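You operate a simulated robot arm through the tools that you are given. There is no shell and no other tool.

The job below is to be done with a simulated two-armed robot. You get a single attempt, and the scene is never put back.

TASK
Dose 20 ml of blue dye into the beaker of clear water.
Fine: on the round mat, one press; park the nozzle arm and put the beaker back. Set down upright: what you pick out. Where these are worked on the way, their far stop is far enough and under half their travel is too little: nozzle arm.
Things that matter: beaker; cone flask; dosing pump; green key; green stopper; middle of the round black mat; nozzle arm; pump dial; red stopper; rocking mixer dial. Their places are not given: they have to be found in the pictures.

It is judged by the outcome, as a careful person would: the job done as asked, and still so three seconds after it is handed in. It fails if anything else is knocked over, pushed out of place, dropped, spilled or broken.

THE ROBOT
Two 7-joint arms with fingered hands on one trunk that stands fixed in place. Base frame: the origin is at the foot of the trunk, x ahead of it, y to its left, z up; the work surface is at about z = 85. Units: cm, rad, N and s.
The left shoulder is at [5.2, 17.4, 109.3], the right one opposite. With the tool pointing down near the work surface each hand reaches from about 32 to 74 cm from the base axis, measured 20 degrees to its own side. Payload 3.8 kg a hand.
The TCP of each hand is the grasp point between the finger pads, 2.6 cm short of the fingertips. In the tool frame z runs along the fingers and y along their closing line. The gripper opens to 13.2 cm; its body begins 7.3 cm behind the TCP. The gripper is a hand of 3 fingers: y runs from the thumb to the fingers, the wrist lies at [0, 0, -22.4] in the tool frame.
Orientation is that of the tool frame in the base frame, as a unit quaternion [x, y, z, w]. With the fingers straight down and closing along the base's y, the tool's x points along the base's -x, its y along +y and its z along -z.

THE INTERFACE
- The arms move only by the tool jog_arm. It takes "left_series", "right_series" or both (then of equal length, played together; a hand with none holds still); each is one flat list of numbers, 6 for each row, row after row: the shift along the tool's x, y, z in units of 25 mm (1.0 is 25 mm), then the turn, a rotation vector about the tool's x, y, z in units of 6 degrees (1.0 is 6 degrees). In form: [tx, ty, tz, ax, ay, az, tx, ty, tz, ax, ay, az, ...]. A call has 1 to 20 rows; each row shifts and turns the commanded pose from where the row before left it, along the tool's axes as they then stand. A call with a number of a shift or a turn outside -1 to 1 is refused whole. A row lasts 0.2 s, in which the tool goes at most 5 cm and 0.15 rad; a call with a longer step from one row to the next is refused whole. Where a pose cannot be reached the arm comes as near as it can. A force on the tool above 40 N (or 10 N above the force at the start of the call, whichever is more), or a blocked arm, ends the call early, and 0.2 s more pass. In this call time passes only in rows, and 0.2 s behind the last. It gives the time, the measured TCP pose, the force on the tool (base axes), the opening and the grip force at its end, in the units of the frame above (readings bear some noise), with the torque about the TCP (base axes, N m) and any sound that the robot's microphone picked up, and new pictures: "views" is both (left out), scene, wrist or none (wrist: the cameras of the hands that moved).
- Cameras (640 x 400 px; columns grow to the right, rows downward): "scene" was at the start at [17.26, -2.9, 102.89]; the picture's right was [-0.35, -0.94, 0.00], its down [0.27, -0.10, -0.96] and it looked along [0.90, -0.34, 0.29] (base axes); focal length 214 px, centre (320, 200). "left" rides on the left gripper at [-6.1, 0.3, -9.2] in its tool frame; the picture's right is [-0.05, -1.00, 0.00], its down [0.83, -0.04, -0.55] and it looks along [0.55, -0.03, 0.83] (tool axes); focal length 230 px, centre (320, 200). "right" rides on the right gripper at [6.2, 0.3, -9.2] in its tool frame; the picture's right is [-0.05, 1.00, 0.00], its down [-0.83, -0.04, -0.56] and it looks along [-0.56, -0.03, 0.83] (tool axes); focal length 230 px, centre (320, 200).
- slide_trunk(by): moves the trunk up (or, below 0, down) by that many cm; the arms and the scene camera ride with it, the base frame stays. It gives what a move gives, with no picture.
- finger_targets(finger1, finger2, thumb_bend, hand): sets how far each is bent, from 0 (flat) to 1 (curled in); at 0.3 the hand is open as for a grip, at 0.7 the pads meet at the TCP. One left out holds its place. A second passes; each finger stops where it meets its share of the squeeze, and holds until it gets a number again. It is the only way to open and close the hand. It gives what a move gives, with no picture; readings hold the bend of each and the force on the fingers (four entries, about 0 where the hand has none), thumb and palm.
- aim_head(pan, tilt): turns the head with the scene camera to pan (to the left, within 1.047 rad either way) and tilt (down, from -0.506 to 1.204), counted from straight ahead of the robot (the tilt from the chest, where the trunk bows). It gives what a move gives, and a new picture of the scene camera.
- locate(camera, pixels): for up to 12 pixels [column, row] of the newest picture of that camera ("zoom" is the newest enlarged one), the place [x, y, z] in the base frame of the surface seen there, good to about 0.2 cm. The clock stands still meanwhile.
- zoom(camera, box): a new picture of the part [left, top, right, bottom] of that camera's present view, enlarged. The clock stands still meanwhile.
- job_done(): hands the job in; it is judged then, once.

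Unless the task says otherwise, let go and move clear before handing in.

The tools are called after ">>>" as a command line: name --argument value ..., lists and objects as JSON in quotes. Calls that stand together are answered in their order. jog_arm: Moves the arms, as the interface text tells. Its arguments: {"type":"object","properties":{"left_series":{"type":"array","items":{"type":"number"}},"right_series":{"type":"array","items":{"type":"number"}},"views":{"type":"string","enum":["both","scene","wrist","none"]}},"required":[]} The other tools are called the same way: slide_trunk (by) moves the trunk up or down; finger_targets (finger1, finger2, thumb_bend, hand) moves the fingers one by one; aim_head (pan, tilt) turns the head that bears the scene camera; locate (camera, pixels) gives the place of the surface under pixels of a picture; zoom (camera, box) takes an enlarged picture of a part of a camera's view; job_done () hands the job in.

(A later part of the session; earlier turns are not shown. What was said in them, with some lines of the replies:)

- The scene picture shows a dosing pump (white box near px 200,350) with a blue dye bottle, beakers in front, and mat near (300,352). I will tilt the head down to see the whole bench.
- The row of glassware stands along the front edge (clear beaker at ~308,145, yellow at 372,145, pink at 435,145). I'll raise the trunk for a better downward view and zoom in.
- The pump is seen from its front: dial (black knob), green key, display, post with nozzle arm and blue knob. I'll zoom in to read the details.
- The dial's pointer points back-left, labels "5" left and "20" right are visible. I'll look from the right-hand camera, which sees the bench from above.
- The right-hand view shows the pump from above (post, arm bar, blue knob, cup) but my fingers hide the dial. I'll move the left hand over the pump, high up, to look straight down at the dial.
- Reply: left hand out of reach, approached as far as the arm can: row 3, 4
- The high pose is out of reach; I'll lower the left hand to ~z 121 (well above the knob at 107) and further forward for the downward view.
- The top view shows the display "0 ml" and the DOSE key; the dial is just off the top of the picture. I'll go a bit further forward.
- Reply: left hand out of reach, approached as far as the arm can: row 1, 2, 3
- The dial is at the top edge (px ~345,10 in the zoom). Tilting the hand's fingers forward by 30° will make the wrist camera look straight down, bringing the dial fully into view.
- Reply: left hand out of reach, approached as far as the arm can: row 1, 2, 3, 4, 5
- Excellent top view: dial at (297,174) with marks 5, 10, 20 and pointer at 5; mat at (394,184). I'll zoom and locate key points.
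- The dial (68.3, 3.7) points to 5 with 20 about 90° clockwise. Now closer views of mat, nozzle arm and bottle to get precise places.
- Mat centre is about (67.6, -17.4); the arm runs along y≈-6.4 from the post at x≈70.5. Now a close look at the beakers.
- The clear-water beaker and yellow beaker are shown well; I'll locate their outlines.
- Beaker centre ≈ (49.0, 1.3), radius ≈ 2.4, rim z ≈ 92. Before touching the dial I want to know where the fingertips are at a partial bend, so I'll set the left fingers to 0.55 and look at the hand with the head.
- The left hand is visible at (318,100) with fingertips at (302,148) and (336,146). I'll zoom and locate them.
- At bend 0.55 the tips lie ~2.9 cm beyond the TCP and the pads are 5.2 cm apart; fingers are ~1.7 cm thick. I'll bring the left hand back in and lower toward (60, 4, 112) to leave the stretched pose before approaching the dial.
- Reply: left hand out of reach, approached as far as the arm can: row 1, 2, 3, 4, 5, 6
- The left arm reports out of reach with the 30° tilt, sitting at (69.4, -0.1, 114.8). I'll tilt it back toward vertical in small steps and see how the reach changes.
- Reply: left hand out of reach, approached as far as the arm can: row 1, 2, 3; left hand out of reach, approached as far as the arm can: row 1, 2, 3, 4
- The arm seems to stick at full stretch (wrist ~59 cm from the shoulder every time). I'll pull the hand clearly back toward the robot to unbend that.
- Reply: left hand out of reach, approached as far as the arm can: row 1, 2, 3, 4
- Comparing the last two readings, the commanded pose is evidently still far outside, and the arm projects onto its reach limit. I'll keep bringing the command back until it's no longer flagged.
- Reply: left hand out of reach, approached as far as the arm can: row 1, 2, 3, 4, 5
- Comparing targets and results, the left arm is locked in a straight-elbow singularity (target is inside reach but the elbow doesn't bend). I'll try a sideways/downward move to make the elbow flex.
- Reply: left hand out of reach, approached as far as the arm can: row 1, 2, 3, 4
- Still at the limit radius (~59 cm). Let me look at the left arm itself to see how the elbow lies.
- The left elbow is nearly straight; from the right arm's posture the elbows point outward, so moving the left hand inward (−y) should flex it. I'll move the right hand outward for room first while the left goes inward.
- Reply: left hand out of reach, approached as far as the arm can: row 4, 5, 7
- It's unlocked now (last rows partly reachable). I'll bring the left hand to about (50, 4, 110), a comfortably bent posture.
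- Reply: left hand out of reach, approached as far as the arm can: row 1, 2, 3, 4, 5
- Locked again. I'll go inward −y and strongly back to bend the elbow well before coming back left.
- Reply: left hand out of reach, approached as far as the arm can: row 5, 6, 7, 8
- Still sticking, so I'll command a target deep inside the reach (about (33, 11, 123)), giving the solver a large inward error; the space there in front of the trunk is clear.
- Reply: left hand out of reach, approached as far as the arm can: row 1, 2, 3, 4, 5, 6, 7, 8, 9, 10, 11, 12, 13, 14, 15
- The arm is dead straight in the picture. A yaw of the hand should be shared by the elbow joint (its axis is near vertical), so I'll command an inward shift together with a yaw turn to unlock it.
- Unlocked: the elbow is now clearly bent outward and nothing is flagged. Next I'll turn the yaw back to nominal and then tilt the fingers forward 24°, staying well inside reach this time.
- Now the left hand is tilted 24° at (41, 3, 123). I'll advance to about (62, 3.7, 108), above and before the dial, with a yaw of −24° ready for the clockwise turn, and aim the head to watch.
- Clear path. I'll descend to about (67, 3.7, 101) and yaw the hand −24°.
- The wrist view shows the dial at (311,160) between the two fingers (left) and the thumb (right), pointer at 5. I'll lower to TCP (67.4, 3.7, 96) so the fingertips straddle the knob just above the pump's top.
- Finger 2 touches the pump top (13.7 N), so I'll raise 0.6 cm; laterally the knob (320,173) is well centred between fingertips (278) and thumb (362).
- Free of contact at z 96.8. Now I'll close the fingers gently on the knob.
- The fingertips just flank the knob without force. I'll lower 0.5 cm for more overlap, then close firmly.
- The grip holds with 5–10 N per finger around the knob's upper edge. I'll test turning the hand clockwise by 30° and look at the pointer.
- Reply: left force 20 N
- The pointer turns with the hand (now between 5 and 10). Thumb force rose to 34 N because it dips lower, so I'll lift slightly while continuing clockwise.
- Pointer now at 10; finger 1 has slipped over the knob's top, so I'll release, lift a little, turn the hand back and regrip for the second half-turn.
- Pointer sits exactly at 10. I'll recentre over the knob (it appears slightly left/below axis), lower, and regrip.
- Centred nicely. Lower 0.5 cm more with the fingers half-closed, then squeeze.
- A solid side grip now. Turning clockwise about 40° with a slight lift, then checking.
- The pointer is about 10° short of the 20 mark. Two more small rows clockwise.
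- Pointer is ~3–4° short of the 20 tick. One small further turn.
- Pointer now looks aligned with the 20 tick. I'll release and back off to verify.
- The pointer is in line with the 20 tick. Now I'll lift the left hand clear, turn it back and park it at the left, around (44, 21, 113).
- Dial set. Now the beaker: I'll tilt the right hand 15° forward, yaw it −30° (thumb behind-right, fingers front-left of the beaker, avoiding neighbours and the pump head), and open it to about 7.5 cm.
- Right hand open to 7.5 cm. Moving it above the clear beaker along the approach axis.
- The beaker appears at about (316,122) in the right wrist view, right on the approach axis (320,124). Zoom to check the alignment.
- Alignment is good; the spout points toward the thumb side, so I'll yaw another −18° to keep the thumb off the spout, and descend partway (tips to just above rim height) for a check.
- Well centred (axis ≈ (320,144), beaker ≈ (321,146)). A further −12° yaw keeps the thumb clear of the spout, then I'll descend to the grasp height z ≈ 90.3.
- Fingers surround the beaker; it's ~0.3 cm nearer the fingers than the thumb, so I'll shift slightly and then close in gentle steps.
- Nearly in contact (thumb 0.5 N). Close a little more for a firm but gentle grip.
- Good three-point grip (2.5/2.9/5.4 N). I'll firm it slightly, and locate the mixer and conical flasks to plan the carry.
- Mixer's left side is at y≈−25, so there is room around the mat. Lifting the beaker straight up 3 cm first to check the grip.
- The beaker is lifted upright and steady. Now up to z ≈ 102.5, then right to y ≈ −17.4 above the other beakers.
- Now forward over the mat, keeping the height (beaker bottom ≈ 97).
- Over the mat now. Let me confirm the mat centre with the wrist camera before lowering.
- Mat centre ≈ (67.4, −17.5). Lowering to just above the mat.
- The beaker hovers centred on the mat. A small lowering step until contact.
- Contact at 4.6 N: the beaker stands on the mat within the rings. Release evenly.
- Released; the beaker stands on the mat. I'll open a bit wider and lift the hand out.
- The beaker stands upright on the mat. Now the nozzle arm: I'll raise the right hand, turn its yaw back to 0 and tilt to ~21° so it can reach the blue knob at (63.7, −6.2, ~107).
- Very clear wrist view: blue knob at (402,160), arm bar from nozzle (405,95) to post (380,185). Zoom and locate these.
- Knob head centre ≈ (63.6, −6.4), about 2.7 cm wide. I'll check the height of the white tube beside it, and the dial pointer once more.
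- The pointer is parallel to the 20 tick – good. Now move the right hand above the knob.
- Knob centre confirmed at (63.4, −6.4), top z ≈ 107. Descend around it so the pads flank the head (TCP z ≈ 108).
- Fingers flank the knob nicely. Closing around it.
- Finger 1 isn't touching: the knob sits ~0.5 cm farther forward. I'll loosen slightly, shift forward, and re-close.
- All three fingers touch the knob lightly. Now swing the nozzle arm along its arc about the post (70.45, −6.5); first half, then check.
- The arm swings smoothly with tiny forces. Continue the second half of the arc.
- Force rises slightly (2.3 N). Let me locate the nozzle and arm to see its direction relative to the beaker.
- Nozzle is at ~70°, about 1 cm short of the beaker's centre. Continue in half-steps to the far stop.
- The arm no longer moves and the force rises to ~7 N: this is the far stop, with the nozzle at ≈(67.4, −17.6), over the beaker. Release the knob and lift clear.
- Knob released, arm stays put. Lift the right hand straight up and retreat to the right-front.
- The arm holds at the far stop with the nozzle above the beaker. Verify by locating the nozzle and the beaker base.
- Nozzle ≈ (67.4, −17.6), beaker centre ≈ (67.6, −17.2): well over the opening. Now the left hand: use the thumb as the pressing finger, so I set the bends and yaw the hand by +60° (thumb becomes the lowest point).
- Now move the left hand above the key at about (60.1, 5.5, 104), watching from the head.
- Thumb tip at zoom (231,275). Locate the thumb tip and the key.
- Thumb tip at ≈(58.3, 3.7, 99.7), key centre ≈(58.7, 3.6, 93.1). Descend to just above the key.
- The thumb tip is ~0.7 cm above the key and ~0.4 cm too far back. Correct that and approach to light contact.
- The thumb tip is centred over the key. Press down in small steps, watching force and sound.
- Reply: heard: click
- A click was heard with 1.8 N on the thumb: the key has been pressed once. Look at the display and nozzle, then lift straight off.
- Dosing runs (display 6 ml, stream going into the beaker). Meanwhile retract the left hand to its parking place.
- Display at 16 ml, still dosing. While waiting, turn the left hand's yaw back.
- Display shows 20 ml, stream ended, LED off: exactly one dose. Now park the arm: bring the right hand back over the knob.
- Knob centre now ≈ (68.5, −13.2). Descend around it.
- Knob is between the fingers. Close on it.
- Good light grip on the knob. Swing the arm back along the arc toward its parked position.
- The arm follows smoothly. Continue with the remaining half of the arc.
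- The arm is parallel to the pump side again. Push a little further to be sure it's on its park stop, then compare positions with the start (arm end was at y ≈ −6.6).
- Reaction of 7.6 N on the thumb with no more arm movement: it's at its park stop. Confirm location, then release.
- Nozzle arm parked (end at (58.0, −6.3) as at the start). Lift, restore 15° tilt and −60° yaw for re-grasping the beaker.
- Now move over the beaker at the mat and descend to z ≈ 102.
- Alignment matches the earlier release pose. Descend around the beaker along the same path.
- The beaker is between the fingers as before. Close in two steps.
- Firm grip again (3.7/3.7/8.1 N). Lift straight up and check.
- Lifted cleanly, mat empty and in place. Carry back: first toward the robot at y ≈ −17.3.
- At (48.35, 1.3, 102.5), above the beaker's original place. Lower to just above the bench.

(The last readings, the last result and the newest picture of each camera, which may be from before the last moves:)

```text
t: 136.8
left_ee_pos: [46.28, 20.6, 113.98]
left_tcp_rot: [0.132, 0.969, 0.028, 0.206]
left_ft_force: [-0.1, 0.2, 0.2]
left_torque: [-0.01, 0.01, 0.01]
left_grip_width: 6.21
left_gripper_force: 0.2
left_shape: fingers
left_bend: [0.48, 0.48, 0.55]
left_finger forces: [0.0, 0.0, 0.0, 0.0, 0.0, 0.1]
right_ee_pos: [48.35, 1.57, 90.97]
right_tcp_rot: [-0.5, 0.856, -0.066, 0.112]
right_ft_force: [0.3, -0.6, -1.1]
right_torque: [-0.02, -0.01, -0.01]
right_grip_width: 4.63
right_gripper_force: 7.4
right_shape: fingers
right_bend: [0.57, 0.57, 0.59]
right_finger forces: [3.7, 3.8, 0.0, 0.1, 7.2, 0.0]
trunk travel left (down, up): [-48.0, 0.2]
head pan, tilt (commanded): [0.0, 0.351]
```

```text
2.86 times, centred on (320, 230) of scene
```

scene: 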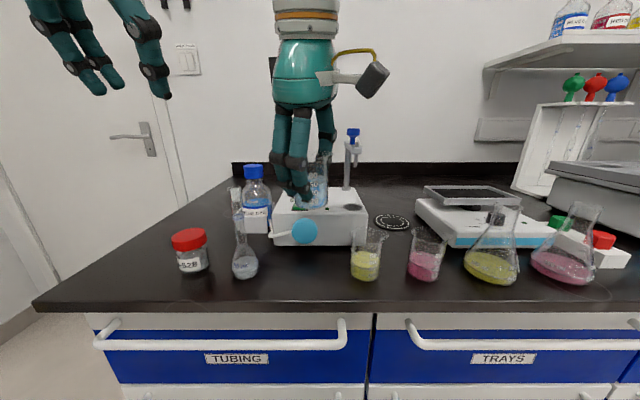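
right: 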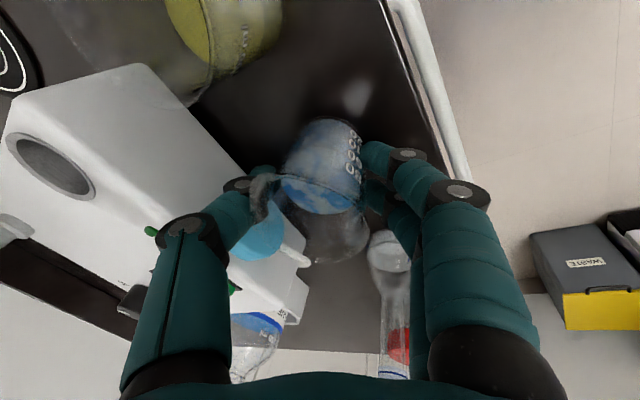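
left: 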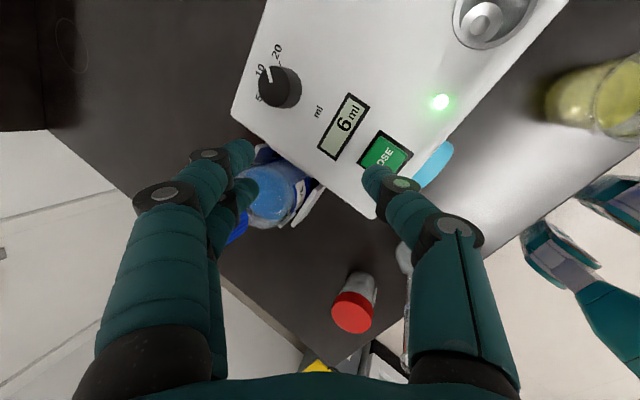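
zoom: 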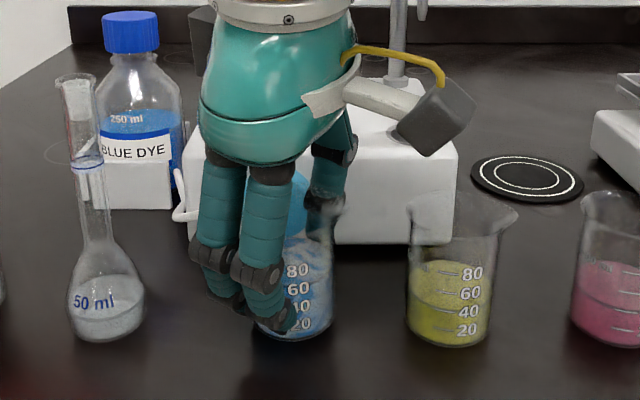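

Half a centimetre to go; lower in small steps till contact.

>>> jog_arm --right_series '[0.009, 0.016, 0.068, 0, 0, 0, 0.009, 0.016, 0.068, 0, 0, 0]' --views "none"

>>> jog_arm --right_series '[0.007, 0.012, 0.05, 0, 0, 0, 0.004, 0.006, 0.025, 0, 0, 0]' --views "none"

```text
t: 137.4
left_ee_pos: [46.25, 20.53, 113.92]
left_tcp_rot: [0.132, 0.969, 0.028, 0.207]
left_ft_force: [0.4, 1.1, 0.2]
left_torque: [0.02, 0.02, -0.02]
left_grip_width: 6.2
left_gripper_force: 0.1
left_shape: fingers
left_bend: [0.48, 0.48, 0.55]
left_finger forces: [0.0, 0.1, 0.0, 0.0, 0.0, 0.1]
right_ee_pos: [48.32, 1.49, 90.64]
right_tcp_rot: [-0.5, 0.856, -0.066, 0.113]
right_ft_force: [0.0, 0.3, -0.8]
right_torque: [-0.01, -0.02, -0.03]
right_grip_width: 4.67
right_gripper_force: 7.2
right_shape: fingers
right_bend: [0.57, 0.57, 0.59]
right_finger forces: [3.6, 3.7, 0.0, 0.0, 7.1, 0.1]
trunk travel left (down, up): [-48.0, 0.2]
head pan, tilt (commanded): [0.0, 0.351]
```

```text
t: 138.0
left_ee_pos: [46.11, 20.6, 114.01]
left_tcp_rot: [0.133, 0.969, 0.028, 0.206]
left_ft_force: [0.5, 0.2, 0.0]
left_torque: [0.0, -0.01, 0.0]
left_grip_width: 6.2
left_gripper_force: 0.0
left_shape: fingers
left_bend: [0.48, 0.48, 0.55]
left_finger forces: [0.1, 0.1, 0.0, 0.0, 0.0, 0.0]
right_ee_pos: [48.32, 1.47, 90.5]
right_tcp_rot: [-0.5, 0.856, -0.067, 0.113]
right_ft_force: [-0.5, -0.3, 0.3]
right_torque: [0.03, 0.04, 0.0]
right_grip_width: 4.66
right_gripper_force: 7.5
right_shape: fingers
right_bend: [0.57, 0.57, 0.59]
right_finger forces: [4.0, 3.9, 0.1, 0.1, 7.5, 0.0]
trunk travel left (down, up): [-48.0, 0.2]
head pan, tilt (commanded): [0.0, 0.351]
```

>>> jog_arm --right_series '[0.005, 0.01, 0.04, 0, 0, 0]' --views "none"

```text
t: 138.4
left_ee_pos: [46.19, 20.62, 113.94]
left_tcp_rot: [0.132, 0.969, 0.028, 0.207]
left_ft_force: [-0.1, -0.3, 0.0]
left_torque: [0.0, 0.01, 0.02]
left_grip_width: 6.22
left_gripper_force: 0.1
left_shape: fingers
left_bend: [0.48, 0.48, 0.55]
left_finger forces: [0.0, 0.0, 0.0, 0.0, 0.0, 0.0]
right_ee_pos: [48.33, 1.57, 90.46]
right_tcp_rot: [-0.5, 0.856, -0.066, 0.113]
right_ft_force: [-0.1, 0.3, 2.6]
right_torque: [0.06, 0.08, -0.02]
right_grip_width: 4.62
right_gripper_force: 8.4
right_shape: fingers
right_bend: [0.57, 0.57, 0.59]
right_finger forces: [4.5, 4.2, 0.1, 0.0, 8.1, 0.1]
trunk travel left (down, up): [-48.0, 0.2]
head pan, tilt (commanded): [0.0, 0.351]
```

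Contact (2.6 N) at the original height and place. Release evenly.

>>> finger_targets --hand "right" --finger1 0.47 --finger2 0.47 --thumb_bend 0.47

>>> zoom --camera "right" --box '[200, 80, 440, 240]'

>>> zoom --camera "scene" --box '[230, 160, 410, 300]'

```text
t: 139.4
left_ee_pos: [46.32, 20.52, 113.94]
left_tcp_rot: [0.131, 0.969, 0.029, 0.206]
left_ft_force: [0.1, 0.0, 0.8]
left_torque: [0.01, 0.03, -0.02]
left_grip_width: 6.22
left_gripper_force: 0.1
left_shape: fingers
left_bend: [0.48, 0.48, 0.55]
left_finger forces: [0.0, 0.1, 0.1, 0.0, 0.0, 0.1]
right_ee_pos: [48.34, 1.55, 90.39]
right_tcp_rot: [-0.499, 0.856, -0.066, 0.113]
right_ft_force: [0.3, -0.4, -0.4]
right_torque: [0.03, 0.02, -0.01]
right_grip_width: 7.7
right_gripper_force: 0.0
right_shape: fingers
right_bend: [0.47, 0.47, 0.47]
right_finger forces: [0.1, 0.0, 0.0, 0.0, 0.0, 0.0]
trunk travel left (down, up): [-48.0, 0.2]
head pan, tilt (commanded): [0.0, 0.351]
```

```text
2.50 times, centred on (320, 160) of right
```

zoom: 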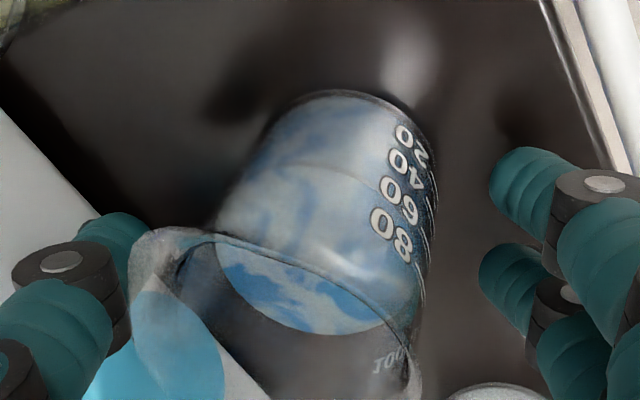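

```text
2.86 times, centred on (320, 230) of scene
```

zoom: 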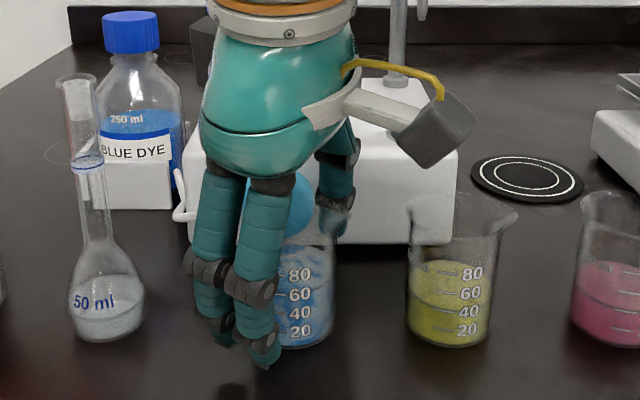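

Released; the beaker stands upright at its place. Open a bit wider and lift out like before.

>>> finger_targets --hand "right" --finger1 0.42 --finger2 0.42 --thumb_bend 0.43

>>> jog_arm --right_series '[-0.041, -0.07, -0.57, 0, 0, 0, -0.041, -0.07, -0.57, 0, 0, 0, -0.041, -0.07, -0.57, 0, 0, 0, -0.041, -0.07, -0.57, 0, 0, 0, -0.041, -0.07, -0.57, 0, 0, 0, -0.041, -0.07, -0.57, 0, 0, 0, -0.041, -0.07, -0.57, 0, 0, 0, -0.041, -0.07, -0.57, 0, 0, 0, -0.041, -0.07, -0.57, 0, 0, 0, -0.041, -0.07, -0.57, 0, 0, 0]' --views "both"

>>> zoom --camera "scene" --box '[230, 160, 410, 300]'

```text
t: 140.4
left_ee_pos: [46.27, 20.6, 114.0]
left_tcp_rot: [0.131, 0.969, 0.028, 0.207]
left_ft_force: [0.2, 0.4, 0.0]
left_torque: [0.01, 0.02, -0.01]
left_grip_width: 6.2
left_gripper_force: 0.0
left_shape: fingers
left_bend: [0.48, 0.48, 0.55]
left_finger forces: [0.1, 0.0, 0.1, 0.1, 0.1, 0.0]
right_ee_pos: [48.35, 1.53, 90.37]
right_tcp_rot: [-0.5, 0.856, -0.066, 0.113]
right_ft_force: [-0.3, 0.3, 0.1]
right_torque: [0.02, -0.03, 0.01]
right_grip_width: 9.26
right_gripper_force: 0.0
right_shape: fingers
right_bend: [0.42, 0.42, 0.43]
right_finger forces: [0.0, 0.0, 0.0, 0.0, 0.1, 0.1]
trunk travel left (down, up): [-48.0, 0.2]
head pan, tilt (commanded): [0.0, 0.351]
```

```text
t: 142.6
left_ee_pos: [46.01, 20.66, 114.01]
left_tcp_rot: [0.133, 0.969, 0.028, 0.206]
left_ft_force: [0.0, 0.4, 0.4]
left_torque: [-0.01, 0.02, 0.04]
left_grip_width: 6.21
left_gripper_force: 0.1
left_shape: fingers
left_bend: [0.48, 0.48, 0.55]
left_finger forces: [0.0, 0.1, 0.0, 0.1, 0.0, 0.1]
right_ee_pos: [46.56, 1.46, 104.5]
right_tcp_rot: [-0.5, 0.856, -0.066, 0.113]
right_ft_force: [0.5, -0.2, 0.4]
right_torque: [-0.05, 0.03, -0.01]
right_grip_width: 9.24
right_gripper_force: 0.1
right_shape: fingers
right_bend: [0.42, 0.42, 0.43]
right_finger forces: [0.1, 0.1, 0.0, 0.0, 0.0, 0.0]
trunk travel left (down, up): [-48.0, 0.2]
head pan, tilt (commanded): [0.0, 0.351]
```

scene: 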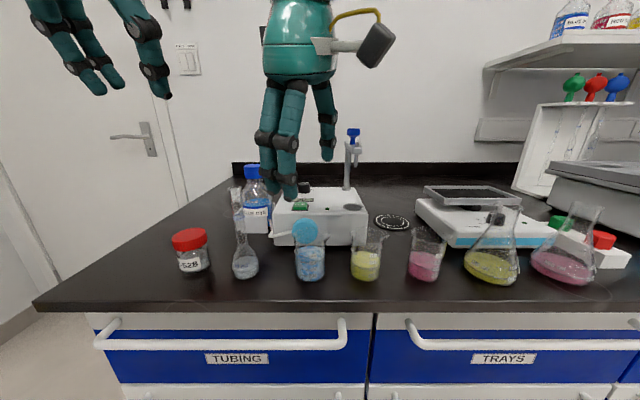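
right: 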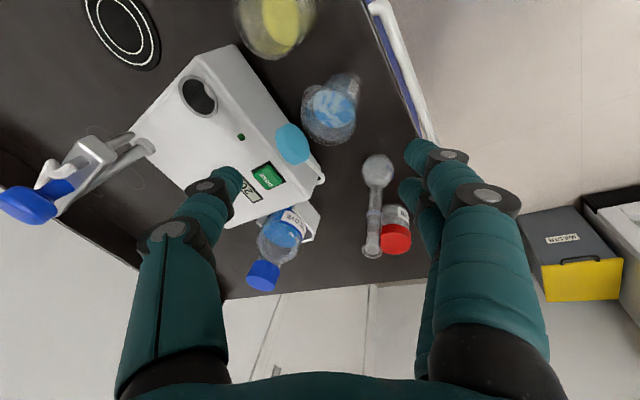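

```text
2.86 times, centred on (320, 230) of scene
```

zoom: 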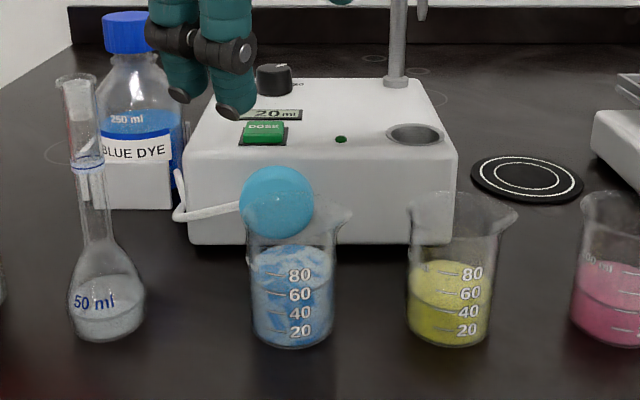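

The beaker with blue liquid is back. Verify its position against the original (front face x ≈ 46.5, sides y ≈ 3.5 / −1.0).

>>> locate --camera "zoom" --pixels '[[292, 315], [256, 320], [329, 320], [292, 343], [448, 340]]'

>>> jog_arm --right_series '[0, 0, -0.8, 0, 0, 0, 0.6, -0.4, -0.8, 0, 0, 0, 0.8, -0.5, -0.6, 0, 0, 0, 0.8, -0.5, -0.6, 0, 0, 0, 0.8, -0.5, -0.4, 0, 0, 0, 0.8, -0.5, -0.2, 0, 0, 0, 0.8, -0.5, 0, 0, 0, 0, 0.8, -0.5, 0, 0, 0, 0, 0.8, -0.5, 0, 0, 0, 0, 0.8, -0.5, 0, 0, 0, 0]' --views "scene"

```text
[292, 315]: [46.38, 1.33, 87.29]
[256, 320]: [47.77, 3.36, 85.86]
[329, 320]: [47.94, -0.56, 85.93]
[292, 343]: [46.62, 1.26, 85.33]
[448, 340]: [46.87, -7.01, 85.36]
```

```text
t: 144.8
left_ee_pos: [46.11, 20.64, 114.03]
left_tcp_rot: [0.132, 0.969, 0.028, 0.207]
left_ft_force: [-0.7, -0.1, -0.7]
left_torque: [0.01, -0.02, -0.02]
left_grip_width: 6.2
left_gripper_force: 0.1
left_shape: fingers
left_bend: [0.48, 0.48, 0.55]
left_finger forces: [0.0, 0.0, 0.0, 0.0, 0.0, 0.1]
right_ee_pos: [45.29, -19.26, 112.92]
right_tcp_rot: [-0.501, 0.855, -0.066, 0.113]
right_ft_force: [-0.4, -0.5, 0.3]
right_torque: [0.0, -0.03, -0.01]
right_grip_width: 9.25
right_gripper_force: 0.0
right_shape: fingers
right_bend: [0.42, 0.42, 0.43]
right_finger forces: [0.0, 0.0, 0.1, 0.0, 0.0, 0.0]
trunk travel left (down, up): [-48.0, 0.2]
head pan, tilt (commanded): [0.0, 0.351]
```

scene: 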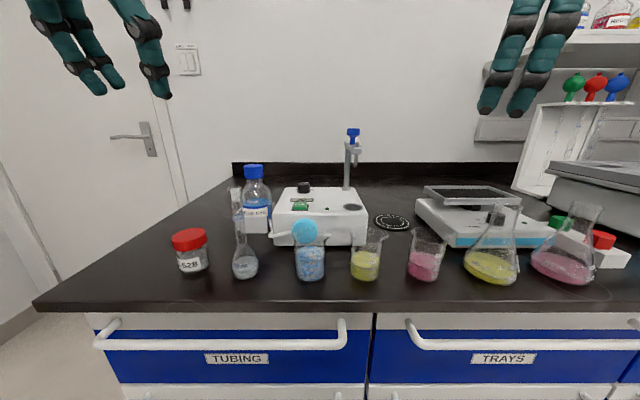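

Both hands are clear and the beaker is back within ~0.2 cm of its start. A last close look at the parked arm, pump and beaker before handing in.

>>> zoom --camera "scene" --box '[220, 110, 420, 290]'

>>> zoom --camera "scene" --box '[320, 110, 460, 210]'

```text
2.22 times, centred on (320, 200) of scene
```

zoom: 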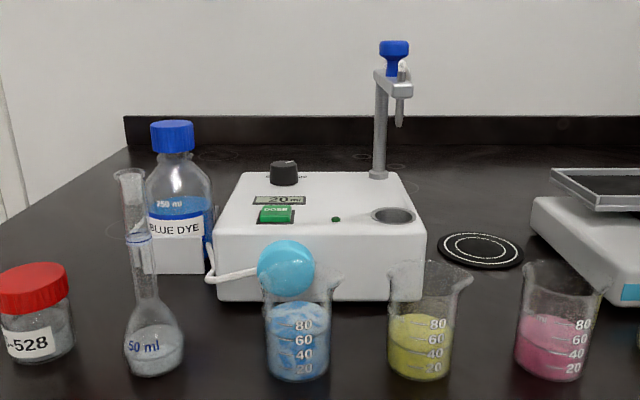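

```text
4.00 times, centred on (390, 160) of scene
```

zoom: 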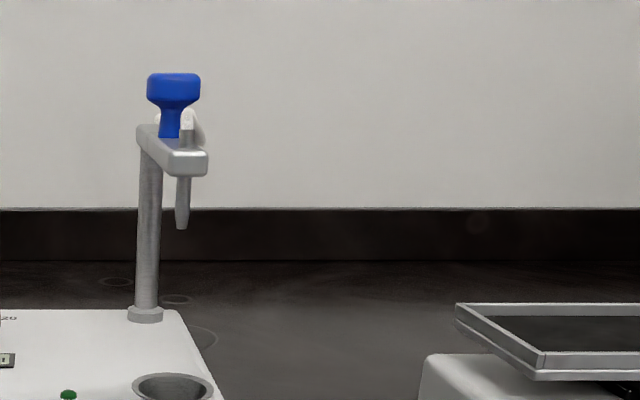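

The display shows 20 ml, the nozzle arm is parked over its cup, the dosed beaker stands upright at its original place, and all other items are undisturbed with both hands clear. Handing in.

>>> job_done

```text
The job is handed in.
```

The beaker of clear water got 20 ml of blue dye from a single press of the green key, and I've handed the job in. I haven't seen the judge's result.

- **Dose:** I turned the pump dial from 5 to 20. With the beaker on the round mat and the nozzle arm at its far stop, I pressed the key once. The display counted up to 20 ml and the stream stopped by itself.
- **Nozzle arm:** It is back on its park stop over the drip cup, about where it started.
- **Beaker:** It stands upright in its original spot, within about 0.2 cm.
- **Everything else:** Nothing was knocked over, spilled or moved in the final pictures, and both hands are clear of the bench.

The left arm locked with its elbow straight for a while early on, which cost time but touched nothing. A fingertip also pressed lightly on the pump's top while I was gripping the dial.
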